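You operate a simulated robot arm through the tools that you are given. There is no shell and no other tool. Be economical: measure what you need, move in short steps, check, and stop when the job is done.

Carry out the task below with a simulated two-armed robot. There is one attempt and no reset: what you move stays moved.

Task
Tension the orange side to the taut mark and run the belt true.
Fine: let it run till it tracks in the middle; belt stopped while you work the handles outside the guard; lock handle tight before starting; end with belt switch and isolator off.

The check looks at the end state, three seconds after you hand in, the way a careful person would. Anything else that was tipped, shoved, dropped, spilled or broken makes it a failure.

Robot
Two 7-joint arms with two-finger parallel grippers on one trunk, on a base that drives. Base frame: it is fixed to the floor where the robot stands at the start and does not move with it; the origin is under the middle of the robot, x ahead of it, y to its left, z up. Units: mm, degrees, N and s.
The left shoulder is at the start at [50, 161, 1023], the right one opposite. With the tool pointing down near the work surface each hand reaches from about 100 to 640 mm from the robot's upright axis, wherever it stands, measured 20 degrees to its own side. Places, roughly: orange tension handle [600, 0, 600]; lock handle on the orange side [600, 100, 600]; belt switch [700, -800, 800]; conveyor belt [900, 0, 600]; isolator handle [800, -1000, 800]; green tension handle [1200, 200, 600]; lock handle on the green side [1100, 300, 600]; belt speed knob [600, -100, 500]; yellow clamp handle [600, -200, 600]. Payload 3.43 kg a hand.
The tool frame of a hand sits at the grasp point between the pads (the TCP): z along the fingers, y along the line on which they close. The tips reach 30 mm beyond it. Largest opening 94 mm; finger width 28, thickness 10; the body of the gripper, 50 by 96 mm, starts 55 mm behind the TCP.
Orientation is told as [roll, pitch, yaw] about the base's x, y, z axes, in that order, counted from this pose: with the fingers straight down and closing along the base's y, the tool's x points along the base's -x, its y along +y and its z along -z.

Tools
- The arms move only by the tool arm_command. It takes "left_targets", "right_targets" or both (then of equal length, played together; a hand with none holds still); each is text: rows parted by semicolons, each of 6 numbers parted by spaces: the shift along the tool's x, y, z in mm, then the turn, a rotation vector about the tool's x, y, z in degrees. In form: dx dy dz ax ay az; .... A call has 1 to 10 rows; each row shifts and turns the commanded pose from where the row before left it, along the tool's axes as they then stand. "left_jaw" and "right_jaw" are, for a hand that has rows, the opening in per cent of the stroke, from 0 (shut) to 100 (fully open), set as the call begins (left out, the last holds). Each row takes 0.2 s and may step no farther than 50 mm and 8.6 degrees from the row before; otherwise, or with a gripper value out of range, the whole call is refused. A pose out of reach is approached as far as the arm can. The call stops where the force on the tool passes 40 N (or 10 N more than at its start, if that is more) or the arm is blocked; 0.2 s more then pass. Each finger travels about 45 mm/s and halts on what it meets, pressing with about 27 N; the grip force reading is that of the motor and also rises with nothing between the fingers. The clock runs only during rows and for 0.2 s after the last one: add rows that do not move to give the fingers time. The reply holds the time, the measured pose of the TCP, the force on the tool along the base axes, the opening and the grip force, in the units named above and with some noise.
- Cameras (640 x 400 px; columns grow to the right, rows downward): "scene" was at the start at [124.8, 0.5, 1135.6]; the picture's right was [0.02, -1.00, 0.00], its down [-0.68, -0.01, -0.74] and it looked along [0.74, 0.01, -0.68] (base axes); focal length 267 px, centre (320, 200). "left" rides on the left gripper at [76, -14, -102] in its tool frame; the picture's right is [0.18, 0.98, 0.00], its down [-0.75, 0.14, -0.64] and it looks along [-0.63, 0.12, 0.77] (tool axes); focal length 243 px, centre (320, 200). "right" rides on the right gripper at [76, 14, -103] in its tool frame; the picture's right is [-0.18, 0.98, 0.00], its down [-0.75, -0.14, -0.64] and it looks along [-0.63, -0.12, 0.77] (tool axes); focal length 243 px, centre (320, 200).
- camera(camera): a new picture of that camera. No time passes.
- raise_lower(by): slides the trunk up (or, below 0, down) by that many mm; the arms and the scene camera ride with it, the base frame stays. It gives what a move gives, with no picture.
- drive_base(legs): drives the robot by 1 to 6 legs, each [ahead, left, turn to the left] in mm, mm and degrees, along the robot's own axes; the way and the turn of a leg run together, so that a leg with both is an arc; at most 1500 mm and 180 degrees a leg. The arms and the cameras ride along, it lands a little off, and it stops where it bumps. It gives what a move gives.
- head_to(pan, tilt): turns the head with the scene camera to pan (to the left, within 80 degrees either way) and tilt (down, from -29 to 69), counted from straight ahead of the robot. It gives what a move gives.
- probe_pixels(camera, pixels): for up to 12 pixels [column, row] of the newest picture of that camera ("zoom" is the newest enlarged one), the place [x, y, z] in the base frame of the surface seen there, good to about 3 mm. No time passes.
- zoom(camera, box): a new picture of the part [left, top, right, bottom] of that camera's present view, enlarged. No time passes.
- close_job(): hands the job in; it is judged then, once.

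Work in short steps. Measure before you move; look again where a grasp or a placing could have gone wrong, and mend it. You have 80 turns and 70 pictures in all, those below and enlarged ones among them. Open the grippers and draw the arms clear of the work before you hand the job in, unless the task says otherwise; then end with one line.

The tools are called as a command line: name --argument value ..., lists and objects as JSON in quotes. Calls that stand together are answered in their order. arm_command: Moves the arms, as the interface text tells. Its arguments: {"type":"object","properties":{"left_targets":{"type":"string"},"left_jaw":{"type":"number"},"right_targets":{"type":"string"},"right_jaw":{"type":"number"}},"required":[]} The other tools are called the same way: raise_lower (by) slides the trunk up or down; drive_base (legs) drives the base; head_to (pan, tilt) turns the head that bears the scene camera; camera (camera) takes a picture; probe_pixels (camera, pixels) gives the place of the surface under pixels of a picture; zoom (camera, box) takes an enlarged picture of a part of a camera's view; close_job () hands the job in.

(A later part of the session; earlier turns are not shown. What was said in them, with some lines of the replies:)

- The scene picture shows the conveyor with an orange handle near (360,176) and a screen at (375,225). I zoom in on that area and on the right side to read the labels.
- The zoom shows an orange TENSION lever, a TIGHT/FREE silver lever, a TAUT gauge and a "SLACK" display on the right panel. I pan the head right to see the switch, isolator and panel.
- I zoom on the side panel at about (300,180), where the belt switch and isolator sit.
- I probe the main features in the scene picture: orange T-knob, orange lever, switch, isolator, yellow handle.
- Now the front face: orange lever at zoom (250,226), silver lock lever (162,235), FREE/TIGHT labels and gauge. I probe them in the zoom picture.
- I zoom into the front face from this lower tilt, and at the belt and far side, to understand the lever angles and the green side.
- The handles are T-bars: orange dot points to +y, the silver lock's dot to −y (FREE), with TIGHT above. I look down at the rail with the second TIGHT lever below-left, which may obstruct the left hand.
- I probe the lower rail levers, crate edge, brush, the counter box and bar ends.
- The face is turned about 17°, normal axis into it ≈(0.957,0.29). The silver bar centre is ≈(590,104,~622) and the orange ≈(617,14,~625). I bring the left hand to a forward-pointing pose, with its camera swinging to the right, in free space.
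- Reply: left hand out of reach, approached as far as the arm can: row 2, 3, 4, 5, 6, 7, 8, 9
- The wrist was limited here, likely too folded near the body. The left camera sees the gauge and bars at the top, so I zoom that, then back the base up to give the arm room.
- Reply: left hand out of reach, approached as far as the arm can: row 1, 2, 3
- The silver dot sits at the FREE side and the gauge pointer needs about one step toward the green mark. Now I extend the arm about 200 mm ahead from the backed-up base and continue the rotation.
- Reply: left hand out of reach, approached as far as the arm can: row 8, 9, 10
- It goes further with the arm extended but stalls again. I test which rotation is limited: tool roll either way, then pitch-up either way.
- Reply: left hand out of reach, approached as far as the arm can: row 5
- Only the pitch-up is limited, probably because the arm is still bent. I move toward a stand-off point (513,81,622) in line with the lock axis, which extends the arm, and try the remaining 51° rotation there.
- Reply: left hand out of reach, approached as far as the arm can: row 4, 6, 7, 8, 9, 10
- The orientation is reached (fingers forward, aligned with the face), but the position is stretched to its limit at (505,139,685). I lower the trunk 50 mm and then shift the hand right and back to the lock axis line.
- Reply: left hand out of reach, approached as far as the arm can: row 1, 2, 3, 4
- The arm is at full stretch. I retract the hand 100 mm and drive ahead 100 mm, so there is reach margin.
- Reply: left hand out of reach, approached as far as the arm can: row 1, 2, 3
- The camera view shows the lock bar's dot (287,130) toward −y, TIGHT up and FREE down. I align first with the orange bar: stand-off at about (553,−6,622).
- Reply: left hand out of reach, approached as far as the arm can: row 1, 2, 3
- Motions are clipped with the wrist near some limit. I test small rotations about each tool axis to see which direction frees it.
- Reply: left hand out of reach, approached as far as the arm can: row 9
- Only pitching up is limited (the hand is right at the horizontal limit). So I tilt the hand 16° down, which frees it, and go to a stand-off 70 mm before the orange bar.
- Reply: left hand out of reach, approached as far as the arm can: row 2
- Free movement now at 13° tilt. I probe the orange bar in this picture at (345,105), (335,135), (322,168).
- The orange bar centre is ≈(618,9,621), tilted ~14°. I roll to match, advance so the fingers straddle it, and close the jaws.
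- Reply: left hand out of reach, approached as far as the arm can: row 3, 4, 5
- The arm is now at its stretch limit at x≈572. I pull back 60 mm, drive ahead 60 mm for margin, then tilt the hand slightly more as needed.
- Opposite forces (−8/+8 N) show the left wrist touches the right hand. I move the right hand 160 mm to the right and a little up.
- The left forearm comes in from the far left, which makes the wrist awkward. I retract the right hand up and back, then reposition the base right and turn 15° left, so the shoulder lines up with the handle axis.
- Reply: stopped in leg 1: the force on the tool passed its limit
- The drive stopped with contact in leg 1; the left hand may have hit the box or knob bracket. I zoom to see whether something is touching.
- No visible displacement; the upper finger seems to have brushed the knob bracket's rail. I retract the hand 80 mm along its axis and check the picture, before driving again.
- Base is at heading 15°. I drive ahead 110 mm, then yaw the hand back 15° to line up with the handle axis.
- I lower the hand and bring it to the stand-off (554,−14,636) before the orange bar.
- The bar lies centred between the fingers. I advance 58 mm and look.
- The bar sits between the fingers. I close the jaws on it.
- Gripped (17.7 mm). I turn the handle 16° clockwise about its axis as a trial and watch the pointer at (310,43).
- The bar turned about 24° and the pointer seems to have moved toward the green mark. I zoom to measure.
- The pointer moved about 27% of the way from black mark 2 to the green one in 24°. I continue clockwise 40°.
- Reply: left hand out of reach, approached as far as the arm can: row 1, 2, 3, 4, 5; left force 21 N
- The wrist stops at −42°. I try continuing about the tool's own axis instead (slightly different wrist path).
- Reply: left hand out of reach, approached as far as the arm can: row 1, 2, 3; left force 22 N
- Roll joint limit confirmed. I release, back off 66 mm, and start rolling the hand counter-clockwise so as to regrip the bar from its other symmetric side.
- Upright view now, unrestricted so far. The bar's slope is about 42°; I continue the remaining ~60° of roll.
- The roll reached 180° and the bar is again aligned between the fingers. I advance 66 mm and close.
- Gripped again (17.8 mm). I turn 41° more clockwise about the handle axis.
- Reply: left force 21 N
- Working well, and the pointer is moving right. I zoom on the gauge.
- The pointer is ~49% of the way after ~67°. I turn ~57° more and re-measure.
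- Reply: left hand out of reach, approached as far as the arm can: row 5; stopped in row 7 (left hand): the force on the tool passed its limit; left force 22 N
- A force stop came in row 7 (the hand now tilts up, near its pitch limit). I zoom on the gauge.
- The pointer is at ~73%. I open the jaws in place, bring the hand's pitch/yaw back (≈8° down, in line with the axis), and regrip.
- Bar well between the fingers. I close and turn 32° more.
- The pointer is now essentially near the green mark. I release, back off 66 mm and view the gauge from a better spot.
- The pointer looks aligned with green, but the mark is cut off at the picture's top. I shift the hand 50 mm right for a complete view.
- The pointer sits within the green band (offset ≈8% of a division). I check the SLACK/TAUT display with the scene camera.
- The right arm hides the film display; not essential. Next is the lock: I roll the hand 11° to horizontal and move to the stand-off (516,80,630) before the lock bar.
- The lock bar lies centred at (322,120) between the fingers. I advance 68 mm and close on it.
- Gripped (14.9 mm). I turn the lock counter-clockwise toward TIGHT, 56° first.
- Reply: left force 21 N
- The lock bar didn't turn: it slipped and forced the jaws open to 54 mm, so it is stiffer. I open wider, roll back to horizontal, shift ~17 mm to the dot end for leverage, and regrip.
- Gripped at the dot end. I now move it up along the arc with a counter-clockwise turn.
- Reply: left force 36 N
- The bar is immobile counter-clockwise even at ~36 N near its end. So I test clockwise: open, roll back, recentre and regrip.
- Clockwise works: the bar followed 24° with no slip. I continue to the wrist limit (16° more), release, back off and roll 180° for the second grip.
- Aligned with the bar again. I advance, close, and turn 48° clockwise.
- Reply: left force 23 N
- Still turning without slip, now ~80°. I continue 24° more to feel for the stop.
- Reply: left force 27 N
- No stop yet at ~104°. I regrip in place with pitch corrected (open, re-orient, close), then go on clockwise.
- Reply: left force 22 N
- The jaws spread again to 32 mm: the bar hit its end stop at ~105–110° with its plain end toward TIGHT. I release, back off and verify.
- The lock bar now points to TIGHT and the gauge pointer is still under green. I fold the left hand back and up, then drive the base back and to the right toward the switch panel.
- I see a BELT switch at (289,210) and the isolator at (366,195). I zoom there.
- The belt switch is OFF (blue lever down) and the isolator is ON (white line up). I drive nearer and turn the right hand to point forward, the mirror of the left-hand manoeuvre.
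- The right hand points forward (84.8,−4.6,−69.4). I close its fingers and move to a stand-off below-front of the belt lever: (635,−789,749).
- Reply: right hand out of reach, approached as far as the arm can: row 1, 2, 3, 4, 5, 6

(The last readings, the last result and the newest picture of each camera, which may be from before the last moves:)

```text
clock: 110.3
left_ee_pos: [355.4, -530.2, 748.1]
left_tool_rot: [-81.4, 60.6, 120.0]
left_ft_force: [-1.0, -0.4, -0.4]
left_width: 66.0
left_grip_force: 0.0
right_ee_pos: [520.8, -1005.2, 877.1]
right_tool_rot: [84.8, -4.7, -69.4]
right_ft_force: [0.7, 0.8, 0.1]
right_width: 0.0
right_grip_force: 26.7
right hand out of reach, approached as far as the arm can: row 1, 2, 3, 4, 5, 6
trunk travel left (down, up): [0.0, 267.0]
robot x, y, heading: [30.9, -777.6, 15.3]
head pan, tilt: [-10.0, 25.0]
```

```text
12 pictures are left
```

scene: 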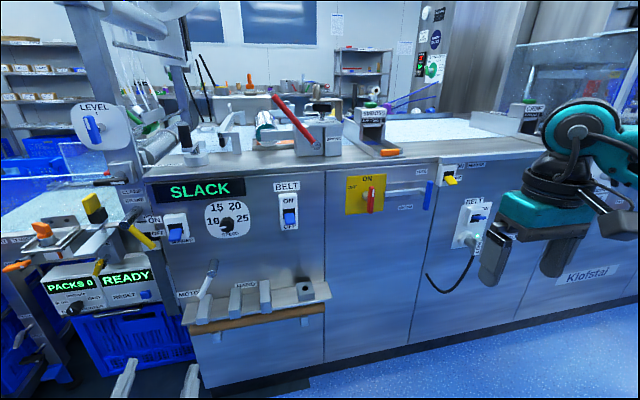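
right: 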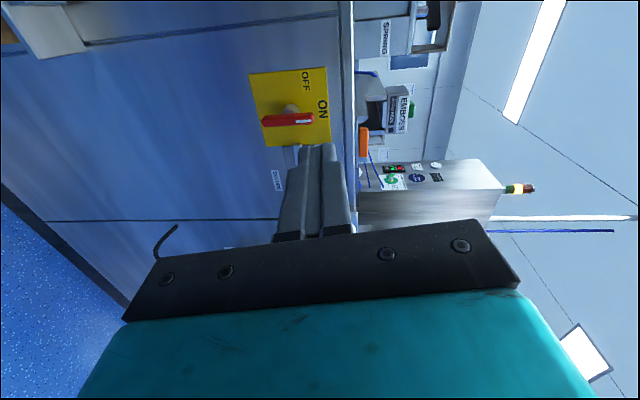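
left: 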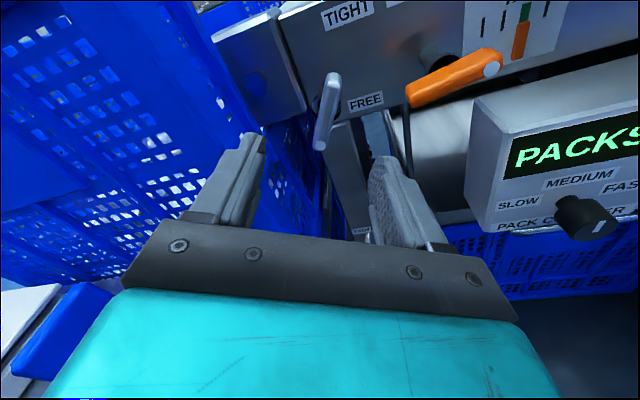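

Again the pitch-up limit. I tilt 16° down, then move to the stand-off.

arm_command --right_targets "0 0 0 8 0.7 0.4; 0 0 0 8 0.7 0.4; 27.4 -5.5 35.8 0 0 0; 27.4 -5.5 35.8 0 0 0; 27.4 -5.5 35.8 0 0 0; 27.4 -5.5 35.8 0 0 0; 27.4 -5.5 35.8 0 0 0; 27.4 -5.5 35.8 0 0 0; 0 0 0 0 0 0"

```text
clock: 112.3
left_ee_pos: [354.7, -529.4, 747.0]
left_tool_rot: [-81.3, 60.6, 120.1]
left_ft_force: [0.2, 0.2, 0.5]
left_width: 65.6
left_grip_force: 0.1
right_ee_pos: [581.7, -872.4, 837.6]
right_tool_rot: [68.6, -10.9, -62.7]
right_ft_force: [0.3, 0.4, 0.9]
right_width: 0.0
right_grip_force: 27.0
right hand out of reach, approached as far as the arm can: row 4, 5, 6, 7
trunk travel left (down, up): [0.0, 267.0]
robot x, y, heading: [32.1, -775.0, 15.3]
head pan, tilt: [-10.0, 25.0]
```

To replicate the left-hand geometry (shoulder ~350 mm above the work), I raise the trunk 120 mm and then move to the stand-off (642,−786,769).

raise_lower --by 120

arm_command --right_targets "13.9 -21.5 25 0 0 0; 13.9 -21.5 25 0 0 0; 13.9 -21.5 25 0 0 0; 13.9 -21.5 25 0 0 0; 13.9 -21.5 25 0 0 0; 13.9 -21.5 25 0 0 0; 0 0 0 0 0 0"

camera --camera "right"

```text
clock: 113.8
left_ee_pos: [355.4, -529.5, 866.5]
left_tool_rot: [-81.4, 60.6, 120.0]
left_ft_force: [1.1, -0.3, -0.1]
left_width: 65.7
left_grip_force: 0.0
right_ee_pos: [581.6, -870.2, 955.8]
right_tool_rot: [68.5, -10.8, -62.5]
right_ft_force: [0.3, -0.6, -0.2]
right_width: 0.1
right_grip_force: 27.0
trunk travel left (down, up): [-120.0, 147.0]
robot x, y, heading: [28.6, -776.8, 15.4]
head pan, tilt: [-10.0, 25.0]
```

```text
clock: 115.4
left_ee_pos: [354.6, -529.8, 867.0]
left_tool_rot: [-81.4, 60.6, 119.9]
left_ft_force: [0.5, -0.1, 0.0]
left_width: 65.6
left_grip_force: 0.1
right_ee_pos: [585.8, -866.8, 947.9]
right_tool_rot: [68.5, -11.0, -62.5]
right_ft_force: [0.7, 0.0, 0.2]
right_width: 0.0
right_grip_force: 27.7
right hand out of reach, approached as far as the arm can: row 1, 2, 3, 4, 5, 6
trunk travel left (down, up): [-120.0, 147.0]
robot x, y, heading: [34.2, -776.0, 15.5]
head pan, tilt: [-10.0, 25.0]
```

```text
11 pictures are left
```

right: 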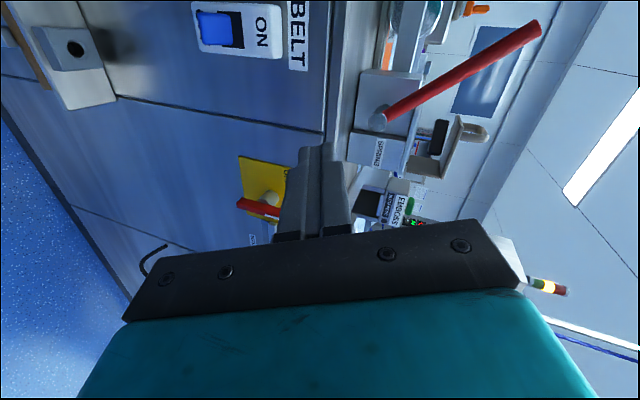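

A higher shoulder makes the wrist limit worse. I lower the trunk again, and move/turn the base so that the target lies like it did for the left hand: hand yaw slightly outward of the robot's heading.

raise_lower --by -120

drive_base --legs '[[-12, -206, 0], [0, 0, 15]]'

```text
clock: 116.9
left_ee_pos: [355.7, -528.9, 748.1]
left_tool_rot: [-81.3, 60.6, 120.0]
left_ft_force: [-0.8, -0.8, -0.7]
left_width: 65.6
left_grip_force: 0.1
right_ee_pos: [584.9, -867.4, 826.4]
right_tool_rot: [68.5, -10.9, -62.4]
right_ft_force: [-0.4, 0.6, -0.6]
right_width: 0.0
right_grip_force: 26.7
trunk travel left (down, up): [0.0, 267.0]
robot x, y, heading: [33.0, -774.7, 15.3]
head pan, tilt: [-10.0, 25.0]
```

```text
clock: 119.4
left_ee_pos: [323.5, -656.4, 746.2]
left_tool_rot: [-81.5, 60.5, 135.0]
left_ft_force: [-0.3, -0.4, -0.4]
left_width: 65.4
left_grip_force: 0.1
right_ee_pos: [632.9, -922.0, 825.8]
right_tool_rot: [68.4, -10.8, -47.5]
right_ft_force: [-0.2, 0.6, 0.3]
right_width: 0.0
right_grip_force: 27.2
trunk travel left (down, up): [0.0, 267.0]
robot x, y, heading: [74.8, -979.2, 30.4]
head pan, tilt: [-10.0, 25.0]
```

I yaw the right hand 20° right and move to the stand-off (641,−784,769).

arm_command --right_targets "0 0 0 1.26 -6.1 2.4; 0 0 0 1.26 -6.1 2.4; 0 0 0 1.26 -6.1 2.4; 33.2 -2 17 0 0 0; 33.2 -2 17 0 0 0; 33.2 -2 17 0 0 0; 33.2 -2 17 0 0 0; 0 0 0 0 0 0"

camera --camera "right"

```text
clock: 121.2
left_ee_pos: [323.1, -656.6, 748.3]
left_tool_rot: [-81.3, 60.5, 135.1]
left_ft_force: [0.1, -0.4, -0.1]
left_width: 65.8
left_grip_force: 0.0
right_ee_pos: [633.1, -923.0, 826.1]
right_tool_rot: [68.5, -10.9, -47.5]
right_ft_force: [-0.4, -0.6, -0.3]
right_width: 0.0
right_grip_force: 26.7
right hand out of reach, approached as far as the arm can: row 1, 2, 3, 4, 5, 6, 7
trunk travel left (down, up): [0.0, 267.0]
robot x, y, heading: [77.8, -977.2, 30.3]
head pan, tilt: [-10.0, 25.0]
```

```text
10 pictures are left
```

right: 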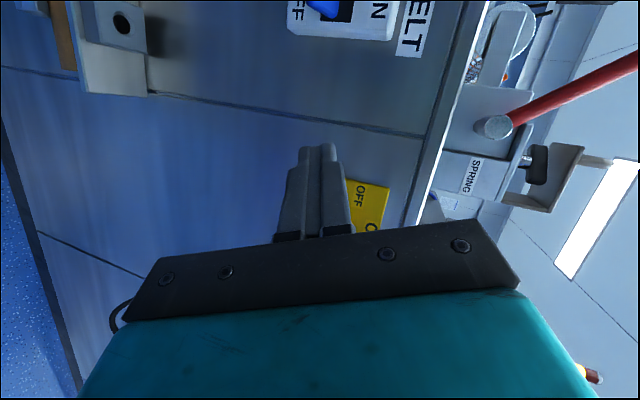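

The wrist is pinned at its limit. I relax it by pitching 16° down first, then yawing, checking which rows are free.

arm_command --right_targets "0 0 0 8 0 0; 0 0 0 8 0 0; 0 0 0 1.26 -6.1 2.4; 0 0 0 1.26 -6.1 2.4; 0 0 0 1.26 -6.1 2.4; 0 0 0 0 0 0"

```text
clock: 122.6
left_ee_pos: [323.8, -657.3, 746.4]
left_tool_rot: [-81.5, 60.6, 135.1]
left_ft_force: [0.0, 0.1, -0.5]
left_width: 65.4
left_grip_force: 0.1
right_ee_pos: [633.8, -924.4, 826.4]
right_tool_rot: [53.3, -16.1, -67.2]
right_ft_force: [-0.6, 0.1, 0.3]
right_width: 0.0
right_grip_force: 26.9
trunk travel left (down, up): [0.0, 267.0]
robot x, y, heading: [73.3, -978.1, 30.1]
head pan, tilt: [-10.0, 25.0]
```

Free now (35° tilt). I translate toward the stand-off in front of the lever.

arm_command --right_targets "36.8 3 18.5 0 0 0; 36.8 3 18.5 0 0 0; 36.8 3 18.5 0 0 0; 36.8 3 18.5 0 0 0; 0 0 0 0 0 0"

camera --camera "right"

```text
clock: 123.8
left_ee_pos: [322.8, -656.8, 746.8]
left_tool_rot: [-81.4, 60.6, 135.2]
left_ft_force: [0.5, -0.1, 0.5]
left_width: 65.7
left_grip_force: 0.0
right_ee_pos: [642.4, -774.6, 750.8]
right_tool_rot: [53.3, -16.3, -66.9]
right_ft_force: [-0.5, -0.2, 0.0]
right_width: 0.0
right_grip_force: 26.8
trunk travel left (down, up): [0.0, 267.0]
robot x, y, heading: [76.1, -979.4, 30.5]
head pan, tilt: [-10.0, 25.0]
```

```text
9 pictures are left
```

right: 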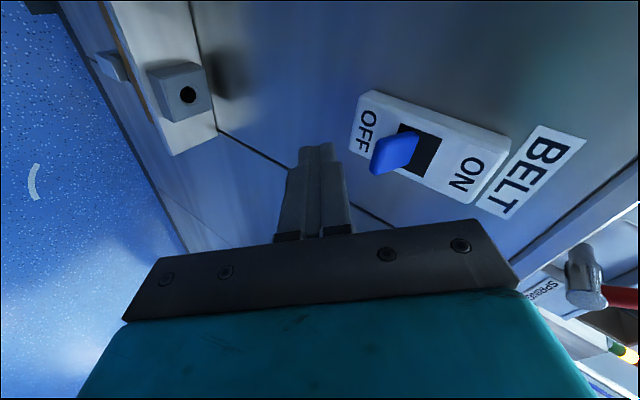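

The lever is in clear view at (393,153). I probe it and the plate.

probe_pixels --camera "right" --pixels '[[376, 168], [393, 150], [405, 165], [410, 133], [375, 150], [367, 130], [430, 150], [460, 175], [315, 148]]'

```text
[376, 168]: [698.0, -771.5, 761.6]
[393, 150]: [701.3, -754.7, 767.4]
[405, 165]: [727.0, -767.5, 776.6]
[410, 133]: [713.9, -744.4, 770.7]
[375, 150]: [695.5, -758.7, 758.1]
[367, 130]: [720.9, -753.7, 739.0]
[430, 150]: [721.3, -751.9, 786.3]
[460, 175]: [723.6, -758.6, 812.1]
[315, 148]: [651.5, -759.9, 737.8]
```

Lever tip is at (695,−760,758), root at (722,−755,775). I go 20 mm down, 40 mm forward beneath it, then lift 65 mm to flip it ON.

arm_command --right_targets "5.5 -15.4 11.5 0 0 0; -7.8 22 33.4 0 0 0; 0 0 0 0 0 0; -3.6 10 -7.5 0 0 0; -3.6 10 -7.5 0 0 0; -3.6 10 -7.5 0 0 0; -3.6 10 -7.5 0 0 0; -3.6 10 -7.5 0 0 0; 0 0 0 0 0 0"

camera --camera "right"

```text
clock: 125.6
left_ee_pos: [324.3, -656.8, 748.8]
left_tool_rot: [-81.3, 60.6, 135.1]
left_ft_force: [0.0, 0.7, -0.2]
left_width: 65.6
left_grip_force: 0.1
right_ee_pos: [681.2, -771.0, 783.0]
right_tool_rot: [51.7, -16.5, -66.6]
right_ft_force: [-6.1, -2.8, -7.6]
right_width: 0.0
right_grip_force: 27.2
trunk travel left (down, up): [0.0, 267.0]
robot x, y, heading: [75.3, -978.0, 30.3]
head pan, tilt: [-10.0, 25.0]
stopped in row 9 (right hand): the force on the tool passed its limit (the readings are from after the stop); the commanded pose is now the measured one
```

```text
8 pictures are left
```

right: 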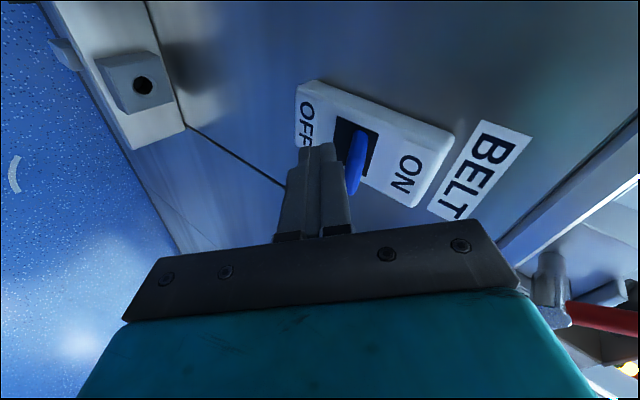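

The lever is about horizontal. I keep lifting, 30 mm more in small steps.

arm_command --right_targets "-2 5.5 -5.6 0 0 0; -2.8 7.7 -5.8 0 0 0; -2.8 7.7 -5.8 0 0 0; -2.8 7.7 -5.8 0 0 0; 0 0 0 0 0 0"

camera --camera "right"

```text
clock: 126.2
left_ee_pos: [324.7, -656.1, 747.8]
left_tool_rot: [-81.4, 60.6, 135.1]
left_ft_force: [0.6, -0.2, 0.1]
left_width: 65.7
left_grip_force: 0.1
right_ee_pos: [676.4, -772.1, 785.8]
right_tool_rot: [50.4, -16.9, -66.1]
right_ft_force: [-6.6, -3.5, -6.4]
right_width: 0.1
right_grip_force: 27.1
trunk travel left (down, up): [0.0, 267.0]
robot x, y, heading: [76.1, -979.3, 30.4]
head pan, tilt: [-10.0, 25.0]
stopped in row 2 (right hand): the force on the tool passed its limit (the readings are from after the stop); the commanded pose is now the measured one
```

```text
7 pictures are left
```

right: 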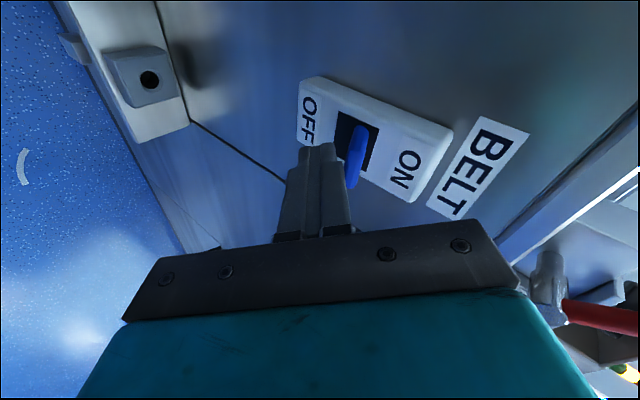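

The lever is halfway and stiff near its root. I draw back 10 mm, so the fingertip bears on the lever's outer end, and lift again.

arm_command --right_targets "0 0 -10 0 0 0; 0 -5 2 0 0 0; 0 0 0 0 0 0; -2.8 7.7 -5.8 0 0 0; -2.8 7.7 -5.8 0 0 0; -2.8 7.7 -5.8 0 0 0; -2.8 7.7 -5.8 0 0 0; 0 0 0 0 0 0"

probe_pixels --camera "right" --pixels '[[352, 182], [357, 145], [365, 165]]'

```text
clock: 127.4
left_ee_pos: [322.8, -656.9, 748.8]
left_tool_rot: [-81.5, 60.6, 135.0]
left_ft_force: [-0.3, -0.5, -0.4]
left_width: 65.6
left_grip_force: 0.2
right_ee_pos: [665.4, -775.9, 800.9]
right_tool_rot: [49.4, -16.9, -65.6]
right_ft_force: [-0.1, 0.3, 0.5]
right_width: 0.0
right_grip_force: 26.9
trunk travel left (down, up): [0.0, 267.0]
robot x, y, heading: [76.8, -980.6, 30.5]
head pan, tilt: [-10.0, 25.0]
stopped in row 6 (right hand): the force on the tool passed its limit (the readings are from after the stop); the commanded pose is now the measured one
```

```text
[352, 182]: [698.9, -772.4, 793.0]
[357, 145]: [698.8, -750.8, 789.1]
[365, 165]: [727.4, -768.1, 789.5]
```

The force dropped to zero after the spike, so it may have snapped over. I look with the right camera.

camera --camera "right"

```text
6 pictures are left
```

right: 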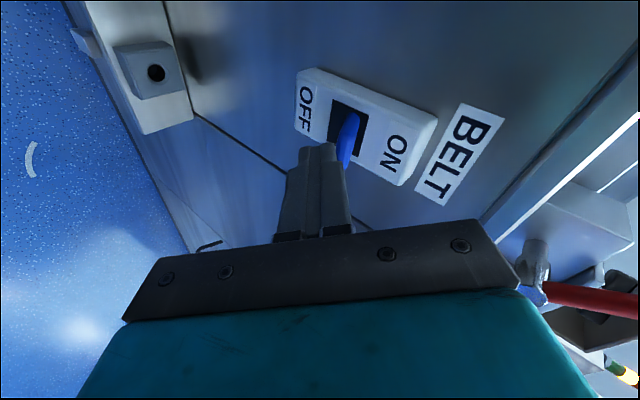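

It's only slightly past horizontal. I lift slowly in 3 mm steps.

arm_command --right_targets "-0.87 2.2 -1.9 0 0 0; -0.87 2.2 -1.9 0 0 0; -0.87 2.2 -1.9 0 0 0; -0.87 2.2 -1.9 0 0 0; -0.87 2.2 -1.9 0 0 0; -0.87 2.2 -1.9 0 0 0; -0.87 2.2 -1.9 0 0 0; -0.87 2.2 -1.9 0 0 0; -0.87 2.2 -1.9 0 0 0; -0.87 2.2 -1.9 0 0 0"

```text
clock: 129.6
left_ee_pos: [323.8, -657.3, 748.3]
left_tool_rot: [-81.4, 60.6, 135.2]
left_ft_force: [0.6, 0.6, 0.0]
left_width: 65.9
left_grip_force: 0.1
right_ee_pos: [666.7, -775.7, 828.7]
right_tool_rot: [49.3, -16.9, -65.6]
right_ft_force: [0.5, 0.1, -0.2]
right_width: 0.0
right_grip_force: 26.5
trunk travel left (down, up): [0.0, 267.0]
robot x, y, heading: [76.4, -976.6, 30.7]
head pan, tilt: [-10.0, 25.0]
```

It rose freely. I check with the scene camera (pan 5) for the switch and belt.

head_to --pan 8 --tilt 25

camera --camera "scene"

```text
clock: 130.4
left_ee_pos: [323.5, -654.9, 747.8]
left_tool_rot: [-81.5, 60.6, 135.2]
left_ft_force: [-0.4, 0.4, 0.1]
left_width: 65.7
left_grip_force: 0.1
right_ee_pos: [666.3, -776.1, 828.9]
right_tool_rot: [49.3, -17.0, -65.6]
right_ft_force: [-0.5, 1.5, 0.3]
right_width: 0.3
right_grip_force: 27.3
trunk travel left (down, up): [0.0, 267.0]
robot x, y, heading: [78.2, -978.7, 30.5]
head pan, tilt: [8.0, 25.0]
```

```text
5 pictures are left
```

scene: 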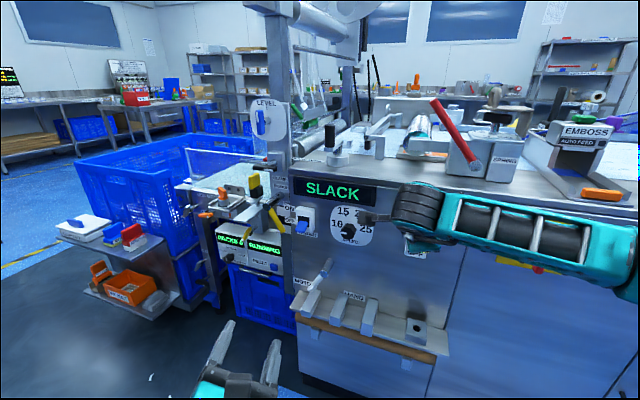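

The READY display now seems to have a longer text (maybe RUNNING). I zoom on it and the belt.

zoom --camera "scene" --box '[170, 130, 300, 270]'

```text
2.86 times, centred on (235, 200) of scene
```

zoom: 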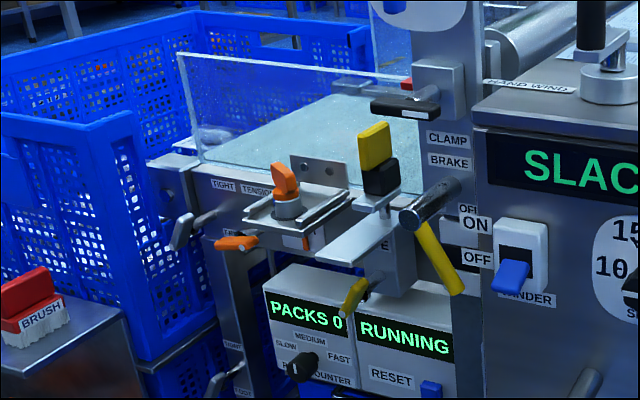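

It says RUNNING. I let the belt run while holding still, to give it time to track in.

arm_command --right_targets "0 0 0 0 0 0; 0 0 0 0 0 0; 0 0 0 0 0 0; 0 0 0 0 0 0; 0 0 0 0 0 0; 0 0 0 0 0 0; 0 0 0 0 0 0; 0 0 0 0 0 0; 0 0 0 0 0 0; 0 0 0 0 0 0"

arm_command --right_targets "0 0 0 0 0 0; 0 0 0 0 0 0; 0 0 0 0 0 0; 0 0 0 0 0 0; 0 0 0 0 0 0; 0 0 0 0 0 0; 0 0 0 0 0 0; 0 0 0 0 0 0; 0 0 0 0 0 0; 0 0 0 0 0 0"

arm_command --right_targets "0 0 0 0 0 0; 0 0 0 0 0 0; 0 0 0 0 0 0; 0 0 0 0 0 0; 0 0 0 0 0 0; 0 0 0 0 0 0; 0 0 0 0 0 0; 0 0 0 0 0 0; 0 0 0 0 0 0; 0 0 0 0 0 0"

arm_command --right_targets "0 0 0 0 0 0; 0 0 0 0 0 0; 0 0 0 0 0 0; 0 0 0 0 0 0; 0 0 0 0 0 0; 0 0 0 0 0 0; 0 0 0 0 0 0; 0 0 0 0 0 0; 0 0 0 0 0 0; 0 0 0 0 0 0"

head_to --pan 22 --tilt 25

zoom --camera "scene" --box '[230, 110, 410, 250]'

```text
clock: 132.6
left_ee_pos: [324.6, -655.9, 747.3]
left_tool_rot: [-81.4, 60.7, 135.2]
left_ft_force: [0.2, -0.2, 0.2]
left_width: 65.9
left_grip_force: 0.0
right_ee_pos: [667.1, -776.2, 829.3]
right_tool_rot: [49.3, -17.0, -65.5]
right_ft_force: [0.0, 0.1, 0.1]
right_width: 0.2
right_grip_force: 26.8
trunk travel left (down, up): [0.0, 267.0]
robot x, y, heading: [78.9, -980.1, 30.9]
head pan, tilt: [8.0, 25.0]
```

```text
clock: 134.8
left_ee_pos: [323.3, -654.7, 747.5]
left_tool_rot: [-81.5, 60.6, 135.1]
left_ft_force: [0.9, -0.2, 0.3]
left_width: 65.4
left_grip_force: 0.1
right_ee_pos: [665.8, -777.0, 827.7]
right_tool_rot: [49.4, -17.0, -65.6]
right_ft_force: [0.4, -0.2, 0.6]
right_width: 0.0
right_grip_force: 26.7
trunk travel left (down, up): [0.0, 267.0]
robot x, y, heading: [79.9, -976.9, 30.6]
head pan, tilt: [8.0, 25.0]
```

```text
clock: 137.0
left_ee_pos: [323.6, -656.6, 747.8]
left_tool_rot: [-81.4, 60.6, 135.2]
left_ft_force: [-0.8, 0.2, 0.5]
left_width: 65.7
left_grip_force: 0.1
right_ee_pos: [667.5, -775.8, 829.6]
right_tool_rot: [49.3, -17.0, -65.6]
right_ft_force: [0.6, -0.2, -0.6]
right_width: 0.0
right_grip_force: 27.7
trunk travel left (down, up): [0.0, 267.0]
robot x, y, heading: [76.6, -980.3, 30.3]
head pan, tilt: [8.0, 25.0]
```

```text
clock: 139.2
left_ee_pos: [322.4, -655.6, 748.4]
left_tool_rot: [-81.4, 60.6, 135.2]
left_ft_force: [0.5, -0.7, 0.3]
left_width: 65.9
left_grip_force: 0.1
right_ee_pos: [665.9, -776.4, 828.7]
right_tool_rot: [49.3, -16.9, -65.6]
right_ft_force: [0.3, 0.4, 0.2]
right_width: 0.0
right_grip_force: 27.1
trunk travel left (down, up): [0.0, 267.0]
robot x, y, heading: [75.5, -979.4, 30.5]
head pan, tilt: [8.0, 25.0]
```

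```text
clock: 140.0
left_ee_pos: [323.7, -656.5, 747.9]
left_tool_rot: [-81.5, 60.6, 135.2]
left_ft_force: [-0.7, -0.1, 0.4]
left_width: 65.6
left_grip_force: 0.1
right_ee_pos: [666.5, -775.6, 829.3]
right_tool_rot: [49.3, -17.0, -65.6]
right_ft_force: [-0.1, 0.2, 0.1]
right_width: 0.0
right_grip_force: 27.4
trunk travel left (down, up): [0.0, 267.0]
robot x, y, heading: [76.8, -979.1, 30.4]
head pan, tilt: [22.0, 25.0]
```

```text
2.86 times, centred on (320, 180) of scene
5 turns are left
```

zoom: 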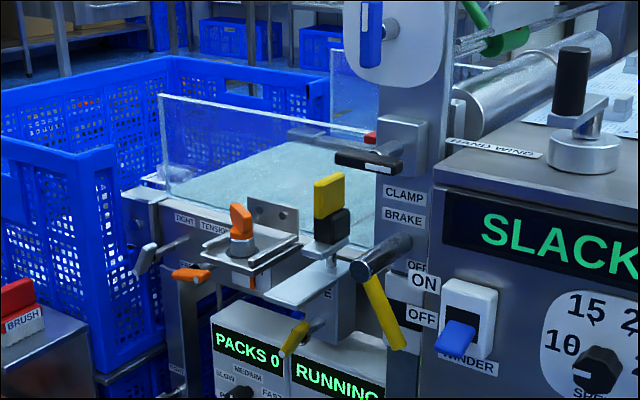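

Only a few turns are left, so I batch. The belt runs (RUNNING); I let it track ~20 s more, then flip the switch OFF from above with slow steps, retreat, and drive the base so that the isolator takes the switch's relative place. Then I look.

arm_command --right_targets "-4.4 10.9 -9.3 0 0 0; -4.4 10.9 -9.3 0 0 0; 0 0 0 0 0 0; 0 0 0 0 0 0; 0 0 0 0 0 0; 0 0 0 0 0 0; 0 0 0 0 0 0; 0 0 0 0 0 0; 0 0 0 0 0 0; 0 0 0 0 0 0"

arm_command --right_targets "0 0 0 0 0 0; 0 0 0 0 0 0; 0 0 0 0 0 0; 0 0 0 0 0 0; 0 0 0 0 0 0; 0 0 0 0 0 0; 0 0 0 0 0 0; 0 0 0 0 0 0; 0 0 0 0 0 0; 0 0 0 0 0 0"

arm_command --right_targets "0 0 0 0 0 0; 0 0 0 0 0 0; 0 0 0 0 0 0; 0 0 0 0 0 0; 0 0 0 0 0 0; 0 0 0 0 0 0; 0 0 0 0 0 0; 0 0 0 0 0 0; 0 0 0 0 0 0; 0 0 0 0 0 0"

arm_command --right_targets "0 0 0 0 0 0; 0 0 0 0 0 0; 0 0 0 0 0 0; 0 0 0 0 0 0; 0 0 0 0 0 0; 0 0 0 0 0 0; 0 0 0 0 0 0; 0 0 0 0 0 0; 0 0 0 0 0 0; 0 0 0 0 0 0"

arm_command --right_targets "0 0 0 0 0 0; 0 0 0 0 0 0; 0 0 0 0 0 0; 0 0 0 0 0 0; 0 0 0 0 0 0; 0 0 0 0 0 0; 0 0 0 0 0 0; 0 0 0 0 0 0; 0 0 0 0 0 0; 0 0 0 0 0 0"

arm_command --right_targets "0 0 0 0 0 0; 0 0 0 0 0 0; 0 0 0 0 0 0; 0 0 0 0 0 0; 0 0 0 0 0 0; 0 0 0 0 0 0; 0 0 0 0 0 0; 0 0 0 0 0 0; 0 0 0 0 0 0; 0 0 0 0 0 0"

arm_command --right_targets "0 0 0 0 0 0; 0 0 0 0 0 0; 0 0 0 0 0 0; 0 0 0 0 0 0; 0 0 0 0 0 0; 0 0 0 0 0 0; 0 0 0 0 0 0; 0 0 0 0 0 0; 0 0 0 0 0 0; 0 0 0 0 0 0"

arm_command --right_targets "0 0 0 0 0 0; 0 0 0 0 0 0; 0 0 0 0 0 0; 0 0 0 0 0 0; 0 0 0 0 0 0; 0 0 0 0 0 0; 0 0 0 0 0 0; 0 0 0 0 0 0; 0 0 0 0 0 0; 0 0 0 0 0 0"

arm_command --right_targets "0.8 14.8 16.8 0 0 0; 0 0 0 0 0 0; 1.17 -2.9 2.49 0 0 0; 1.17 -2.9 2.49 0 0 0; 1.17 -2.9 2.49 0 0 0; 1.17 -2.9 2.49 0 0 0; 1.17 -2.9 2.49 0 0 0; 1.17 -2.9 2.49 0 0 0; 1.17 -2.9 2.49 0 0 0; 1.17 -2.9 2.49 0 0 0"

arm_command --right_targets "1.17 -2.9 2.49 0 0 0; 1.17 -2.9 2.49 0 0 0; 1.17 -2.9 2.49 0 0 0; 1.17 -2.9 2.49 0 0 0; 1.17 -2.9 2.49 0 0 0; 1.17 -2.9 2.49 0 0 0; 1.17 -2.9 2.49 0 0 0; 1.17 -2.9 2.49 0 0 0; 1.17 -2.9 2.49 0 0 0; 1.17 -2.9 2.49 0 0 0"

arm_command --right_targets "1.17 -2.9 2.49 0 0 0; 1.17 -2.9 2.49 0 0 0; 1.17 -2.9 2.49 0 0 0; 1.17 -2.9 2.49 0 0 0; 0 0 0 0 0 0"

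arm_command --right_targets "6.5 -18 -24 0 0 0; 6.5 -18 -24 0 0 0; -5.8 14.5 -12.5 0 0 0; -5.8 14.5 -12.5 0 0 0; 0 0 0 0 0 0"

drive_base --legs '[[-56, -213, 0]]'

head_to --pan 2 --tilt 25

camera --camera "scene"

camera --camera "right"

```text
clock: 142.2
left_ee_pos: [324.4, -655.6, 747.3]
left_tool_rot: [-81.3, 60.6, 135.2]
left_ft_force: [-0.3, -0.3, -0.5]
left_width: 65.8
left_grip_force: 0.0
right_ee_pos: [666.1, -774.6, 858.9]
right_tool_rot: [49.3, -17.0, -65.6]
right_ft_force: [0.4, 0.3, -0.2]
right_width: 0.0
right_grip_force: 27.3
trunk travel left (down, up): [0.0, 267.0]
robot x, y, heading: [76.7, -981.0, 30.7]
head pan, tilt: [22.0, 25.0]
```

```text
clock: 144.4
left_ee_pos: [324.7, -655.7, 747.8]
left_tool_rot: [-81.4, 60.7, 135.2]
left_ft_force: [-0.1, -0.1, -0.3]
left_width: 65.8
left_grip_force: 0.0
right_ee_pos: [667.2, -775.6, 859.0]
right_tool_rot: [49.3, -17.0, -65.6]
right_ft_force: [-0.2, -0.1, -0.3]
right_width: 0.3
right_grip_force: 27.3
trunk travel left (down, up): [0.0, 267.0]
robot x, y, heading: [73.1, -977.3, 30.7]
head pan, tilt: [22.0, 25.0]
```

```text
clock: 146.6
left_ee_pos: [323.8, -656.2, 747.4]
left_tool_rot: [-81.4, 60.6, 135.2]
left_ft_force: [0.2, -0.4, -0.1]
left_width: 66.0
left_grip_force: 0.0
right_ee_pos: [666.9, -775.1, 859.2]
right_tool_rot: [49.3, -16.9, -65.6]
right_ft_force: [-0.7, -0.5, -0.8]
right_width: 0.0
right_grip_force: 27.0
trunk travel left (down, up): [0.0, 267.0]
robot x, y, heading: [77.0, -977.1, 30.5]
head pan, tilt: [22.0, 25.0]
```

```text
clock: 148.8
left_ee_pos: [323.6, -656.0, 747.2]
left_tool_rot: [-81.5, 60.6, 135.2]
left_ft_force: [0.1, 0.0, 0.7]
left_width: 65.7
left_grip_force: 0.1
right_ee_pos: [667.7, -776.6, 858.7]
right_tool_rot: [49.3, -17.1, -65.7]
right_ft_force: [-1.1, 0.0, -0.4]
right_width: 0.0
right_grip_force: 27.7
trunk travel left (down, up): [0.0, 267.0]
robot x, y, heading: [74.8, -981.3, 30.6]
head pan, tilt: [22.0, 25.0]
```

```text
clock: 151.0
left_ee_pos: [322.7, -655.0, 747.2]
left_tool_rot: [-81.4, 60.6, 135.2]
left_ft_force: [-0.7, 0.8, 0.6]
left_width: 66.0
left_grip_force: 0.0
right_ee_pos: [667.1, -776.1, 858.1]
right_tool_rot: [49.3, -17.1, -65.6]
right_ft_force: [0.5, 0.0, 0.5]
right_width: 0.0
right_grip_force: 27.0
trunk travel left (down, up): [0.0, 267.0]
robot x, y, heading: [75.7, -980.8, 30.8]
head pan, tilt: [22.0, 25.0]
```

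```text
clock: 153.2
left_ee_pos: [323.3, -655.1, 747.9]
left_tool_rot: [-81.4, 60.6, 135.2]
left_ft_force: [-0.5, 0.0, 0.1]
left_width: 65.9
left_grip_force: 0.1
right_ee_pos: [666.7, -775.0, 859.0]
right_tool_rot: [49.4, -17.1, -65.6]
right_ft_force: [0.0, -0.3, -0.2]
right_width: 0.3
right_grip_force: 27.0
trunk travel left (down, up): [0.0, 267.0]
robot x, y, heading: [75.1, -978.3, 30.6]
head pan, tilt: [22.0, 25.0]
```

```text
clock: 155.4
left_ee_pos: [323.0, -655.7, 747.0]
left_tool_rot: [-81.4, 60.5, 135.1]
left_ft_force: [-0.8, -0.9, 0.1]
left_width: 65.9
left_grip_force: 0.0
right_ee_pos: [667.3, -775.1, 858.5]
right_tool_rot: [49.3, -17.0, -65.6]
right_ft_force: [-0.2, -1.0, 0.3]
right_width: 0.0
right_grip_force: 27.1
trunk travel left (down, up): [0.0, 267.0]
robot x, y, heading: [76.7, -978.3, 30.6]
head pan, tilt: [22.0, 25.0]
```

```text
clock: 157.6
left_ee_pos: [323.9, -655.4, 746.8]
left_tool_rot: [-81.4, 60.6, 135.3]
left_ft_force: [0.1, 0.2, 0.1]
left_width: 65.7
left_grip_force: 0.1
right_ee_pos: [667.2, -775.3, 859.0]
right_tool_rot: [49.3, -17.0, -65.7]
right_ft_force: [0.2, 0.0, 0.3]
right_width: 0.0
right_grip_force: 27.3
trunk travel left (down, up): [0.0, 267.0]
robot x, y, heading: [75.0, -977.6, 30.8]
head pan, tilt: [22.0, 25.0]
```

```text
clock: 159.8
left_ee_pos: [323.7, -655.8, 748.0]
left_tool_rot: [-81.3, 60.5, 135.2]
left_ft_force: [0.4, 0.1, 0.1]
left_width: 65.7
left_grip_force: 0.0
right_ee_pos: [686.1, -766.4, 825.7]
right_tool_rot: [49.3, -17.1, -65.6]
right_ft_force: [0.2, 0.1, 0.0]
right_width: 0.1
right_grip_force: 26.9
trunk travel left (down, up): [0.0, 267.0]
robot x, y, heading: [79.5, -976.8, 30.6]
head pan, tilt: [22.0, 25.0]
```

```text
clock: 162.0
left_ee_pos: [322.7, -656.8, 749.3]
left_tool_rot: [-81.9, 60.7, 134.8]
left_ft_force: [0.7, 0.5, -0.5]
left_width: 65.5
left_grip_force: 0.1
right_ee_pos: [686.3, -766.2, 795.2]
right_tool_rot: [50.2, -16.9, -65.9]
right_ft_force: [-5.3, -7.5, 30.0]
right_width: 0.0
right_grip_force: 27.1
trunk travel left (down, up): [0.0, 267.0]
robot x, y, heading: [75.9, -976.8, 30.6]
head pan, tilt: [22.0, 25.0]
```

```text
clock: 162.4
left_ee_pos: [322.5, -658.1, 748.6]
left_tool_rot: [-81.8, 60.7, 134.7]
left_ft_force: [-0.1, -0.2, 0.4]
left_width: 65.8
left_grip_force: 0.0
right_ee_pos: [685.6, -764.7, 795.7]
right_tool_rot: [50.6, -16.7, -66.1]
right_ft_force: [-19.5, -14.3, 16.5]
right_width: 0.0
right_grip_force: 26.6
trunk travel left (down, up): [0.0, 267.0]
robot x, y, heading: [72.8, -981.8, 30.6]
head pan, tilt: [22.0, 25.0]
stopped in row 2 (right hand): the force on the tool passed its limit (the readings are from after the stop); the commanded pose is now the measured one
```

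```text
clock: 163.7
left_ee_pos: [323.1, -656.1, 747.0]
left_tool_rot: [-81.4, 60.5, 135.1]
left_ft_force: [0.4, -0.5, 1.0]
left_width: 65.9
left_grip_force: 0.1
right_ee_pos: [626.9, -775.4, 828.7]
right_tool_rot: [50.2, -16.8, -65.9]
right_ft_force: [0.5, 0.2, -0.3]
right_width: 0.1
right_grip_force: 27.0
trunk travel left (down, up): [0.0, 267.0]
robot x, y, heading: [79.7, -977.1, 30.7]
head pan, tilt: [22.0, 25.0]
```

```text
clock: 165.3
left_ee_pos: [383.3, -868.6, 748.2]
left_tool_rot: [-81.3, 60.6, 135.1]
left_ft_force: [-0.4, 0.3, -0.4]
left_width: 65.8
left_grip_force: 0.1
right_ee_pos: [687.8, -988.1, 829.5]
right_tool_rot: [50.2, -16.8, -66.0]
right_ft_force: [0.2, -1.0, -0.3]
right_width: 0.0
right_grip_force: 26.2
trunk travel left (down, up): [0.0, 267.0]
robot x, y, heading: [139.0, -1192.2, 30.2]
head pan, tilt: [22.0, 25.0]
```

```text
clock: 166.2
left_ee_pos: [383.2, -869.5, 746.5]
left_tool_rot: [-81.4, 60.6, 135.2]
left_ft_force: [0.4, 0.0, -0.7]
left_width: 66.0
left_grip_force: 0.1
right_ee_pos: [686.4, -989.3, 829.9]
right_tool_rot: [50.2, -16.9, -66.1]
right_ft_force: [-0.2, -0.3, 0.8]
right_width: 0.0
right_grip_force: 27.1
trunk travel left (down, up): [0.0, 267.0]
robot x, y, heading: [136.7, -1193.4, 30.2]
head pan, tilt: [2.0, 25.0]
```

```text
2 pictures are left
```

scene: 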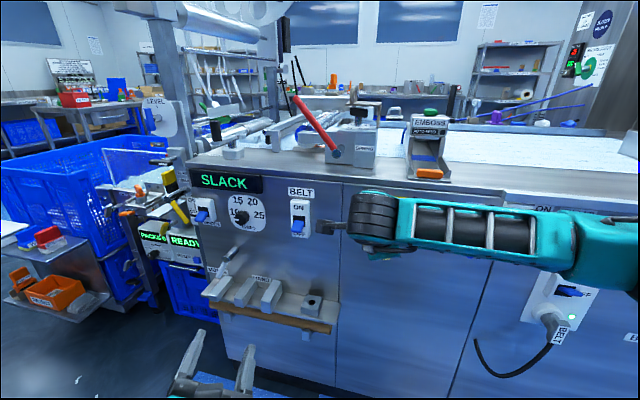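

```text
1 pictures are left
4 turns are left
```

right: 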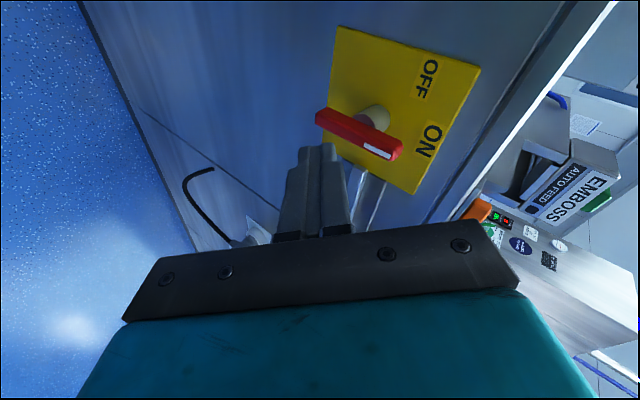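

The display is back to READY, so the belt is stopped and the switch is down at OFF. The isolator bar is upright with its centre ≈(768,−974,804). I retract/drive 40 mm ahead for reach, then push the bar's top from the right, over to the left and down (counter-clockwise to OFF). Then I retreat and take a last picture.

arm_command --right_targets "-4 -26.4 -29.8 0 0 0; 0 0 0 0 0 0"

drive_base --legs '[[40, 0, 0]]'

arm_command --right_targets "-40.7 -8.7 0.7 0 0 0; -4.25 22 28.4 0 0 0; -4.25 22 28.4 0 0 0; 0 0 0 0 0 0; 3.56 1.78 -0.85 0 0 0; 3.56 1.78 -0.85 0 0 0; 3.56 1.78 -0.85 0 0 0; 3.56 1.78 -0.85 0 0 0; 3.56 1.78 -0.85 0 0 0"

arm_command --right_targets "2.9 2.15 -1.25 0 0 0; 2.9 2.15 -1.25 0 0 0; 2.9 2.15 -1.25 0 0 0; 2.9 2.15 -1.25 0 0 0; 2.97 1.5 -0.7 0 0 0; 2.97 1.5 -0.7 0 0 0; 2.97 1.5 -0.7 0 0 0; 3.57 0.03 0.52 0 0 0; 3.57 0.03 0.52 0 0 0; 3.57 0.03 0.52 0 0 0"

arm_command --right_targets "2.03 -1.57 1.5 0 0 0; 2.03 -1.57 1.5 0 0 0; 2.03 -1.57 1.5 0 0 0; 1.8 -1.9 1.75 0 0 0; 1.8 -1.9 1.75 0 0 0; 1.16 -2.9 2.45 0 0 0; 1.16 -2.9 2.45 0 0 0; 0 0 0 0 0 0"

arm_command --right_targets "4.1 -21.3 -27.5 0 0 0; 4.1 -21.3 -27.5 0 0 0; 0 0 0 0 0 0"

camera --camera "right"

probe_pixels --camera "scene" --pixels '[[298, 226], [298, 221], [298, 215], [298, 208], [298, 231]]'

```text
clock: 166.8
left_ee_pos: [384.1, -869.5, 748.0]
left_tool_rot: [-81.5, 60.6, 135.2]
left_ft_force: [-0.8, -0.7, -0.3]
left_width: 65.8
left_grip_force: 0.0
right_ee_pos: [651.7, -1008.2, 829.7]
right_tool_rot: [50.3, -16.8, -66.1]
right_ft_force: [-1.3, -1.2, 0.0]
right_width: 0.0
right_grip_force: 27.3
trunk travel left (down, up): [0.0, 267.0]
robot x, y, heading: [134.7, -1189.9, 30.4]
head pan, tilt: [2.0, 25.0]
```

```text
clock: 167.7
left_ee_pos: [418.0, -848.3, 747.9]
left_tool_rot: [-81.5, 60.6, 135.2]
left_ft_force: [0.8, -0.7, -0.4]
left_width: 65.8
left_grip_force: 0.1
right_ee_pos: [687.2, -988.3, 829.3]
right_tool_rot: [50.3, -16.8, -66.0]
right_ft_force: [0.0, 0.8, 0.1]
right_width: 0.0
right_grip_force: 27.0
trunk travel left (down, up): [0.0, 267.0]
robot x, y, heading: [169.6, -1173.5, 30.7]
head pan, tilt: [2.0, 25.0]
```

```text
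clock: 169.7
left_ee_pos: [417.8, -850.4, 748.3]
left_tool_rot: [-81.4, 60.5, 135.1]
left_ft_force: [0.7, 0.4, -0.3]
left_width: 66.0
left_grip_force: 0.0
right_ee_pos: [763.6, -988.7, 838.2]
right_tool_rot: [50.2, -16.8, -66.2]
right_ft_force: [2.5, -8.1, 1.1]
right_width: 0.0
right_grip_force: 27.2
trunk travel left (down, up): [0.0, 267.0]
robot x, y, heading: [168.0, -1171.4, 30.4]
head pan, tilt: [2.0, 25.0]
```

```text
clock: 171.8
left_ee_pos: [416.5, -847.9, 747.4]
left_tool_rot: [-81.4, 60.6, 135.1]
left_ft_force: [1.1, 0.4, -0.2]
left_width: 65.9
left_grip_force: 0.0
right_ee_pos: [753.0, -954.0, 841.6]
right_tool_rot: [50.2, -16.7, -65.8]
right_ft_force: [-0.1, -1.8, 1.1]
right_width: 0.0
right_grip_force: 26.5
trunk travel left (down, up): [0.0, 267.0]
robot x, y, heading: [172.1, -1169.0, 30.6]
head pan, tilt: [2.0, 25.0]
```

```text
clock: 173.2
left_ee_pos: [418.5, -849.8, 748.2]
left_tool_rot: [-81.6, 60.8, 134.9]
left_ft_force: [0.3, -0.2, -0.2]
left_width: 65.7
left_grip_force: 0.1
right_ee_pos: [751.8, -949.2, 834.8]
right_tool_rot: [51.5, -16.6, -66.7]
right_ft_force: [-5.5, -4.1, 12.6]
right_width: 0.0
right_grip_force: 27.6
trunk travel left (down, up): [0.0, 267.0]
robot x, y, heading: [172.2, -1169.1, 30.4]
head pan, tilt: [2.0, 25.0]
stopped in row 6 (right hand): the force on the tool passed its limit (the readings are from after the stop); the commanded pose is now the measured one
```

```text
clock: 174.1
left_ee_pos: [418.0, -849.5, 747.3]
left_tool_rot: [-81.5, 60.6, 135.1]
left_ft_force: [0.2, -0.8, -0.7]
left_width: 65.5
left_grip_force: 0.1
right_ee_pos: [688.3, -968.6, 829.2]
right_tool_rot: [51.1, -16.7, -66.5]
right_ft_force: [1.0, -0.4, -0.1]
right_width: 0.0
right_grip_force: 27.1
trunk travel left (down, up): [0.0, 267.0]
robot x, y, heading: [172.9, -1173.1, 30.5]
head pan, tilt: [2.0, 25.0]
```

```text
0 pictures are left
```

right: 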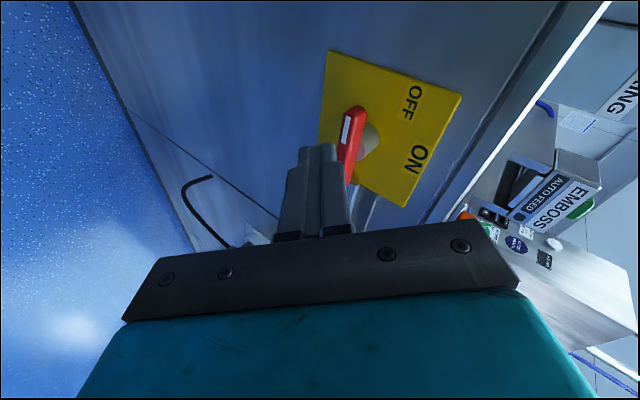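

```text
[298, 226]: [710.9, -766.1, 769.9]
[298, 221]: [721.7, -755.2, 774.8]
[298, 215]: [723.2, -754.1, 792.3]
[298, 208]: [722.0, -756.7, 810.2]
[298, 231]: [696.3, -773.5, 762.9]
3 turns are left
```

The isolator bar now lies with its white end to the left (OFF), against its stop, and the switch lever tip probes at z≈763 as in the initial OFF position. I draw the right hand back, open its jaws and back the base off.

arm_command --right_targets "4.1 -21.3 -27.5 0 0 0; 4.1 -21.3 -27.5 0 0 0; 0 0 0 0 0 0; 0 0 0 0 0 0; 0 0 0 0 0 0; 0 0 0 0 0 0" --right_jaw 60

drive_base --legs '[[-120, 0, 0]]'

```text
clock: 175.4
left_ee_pos: [418.7, -848.9, 747.7]
left_tool_rot: [-81.4, 60.6, 135.1]
left_ft_force: [-0.4, 0.3, 0.5]
left_width: 66.0
left_grip_force: 0.0
right_ee_pos: [620.3, -989.2, 828.8]
right_tool_rot: [51.1, -16.7, -66.6]
right_ft_force: [0.1, -0.2, 0.3]
right_width: 56.4
right_grip_force: 0.1
trunk travel left (down, up): [0.0, 267.0]
robot x, y, heading: [172.4, -1173.5, 30.6]
head pan, tilt: [2.0, 25.0]
```

```text
clock: 176.7
left_ee_pos: [315.0, -909.5, 748.1]
left_tool_rot: [-81.5, 60.7, 135.2]
left_ft_force: [-0.6, 0.2, 0.0]
left_width: 65.8
left_grip_force: 0.1
right_ee_pos: [518.6, -1049.6, 828.0]
right_tool_rot: [51.0, -16.7, -66.5]
right_ft_force: [1.1, 0.6, 0.3]
right_width: 56.4
right_grip_force: 0.1
trunk travel left (down, up): [0.0, 267.0]
robot x, y, heading: [65.5, -1233.4, 30.7]
head pan, tilt: [2.0, 25.0]
2 turns are left
```

The arms are clear, with grippers open and both controls off, so I hand in.

close_job

```text
The job is handed in.
```

I handed the job in with the orange side tensioned to the green taut mark, but I did not confirm that the belt tracks in the middle. The lock was turned to its end stop at TIGHT before starting. The belt then ran about 35 s, and I had no clear view of its edges before my turns and pictures ran out. The belt switch and isolator are both off. While driving, the left hand bumped something near the orange knob bracket, with no visible displacement.
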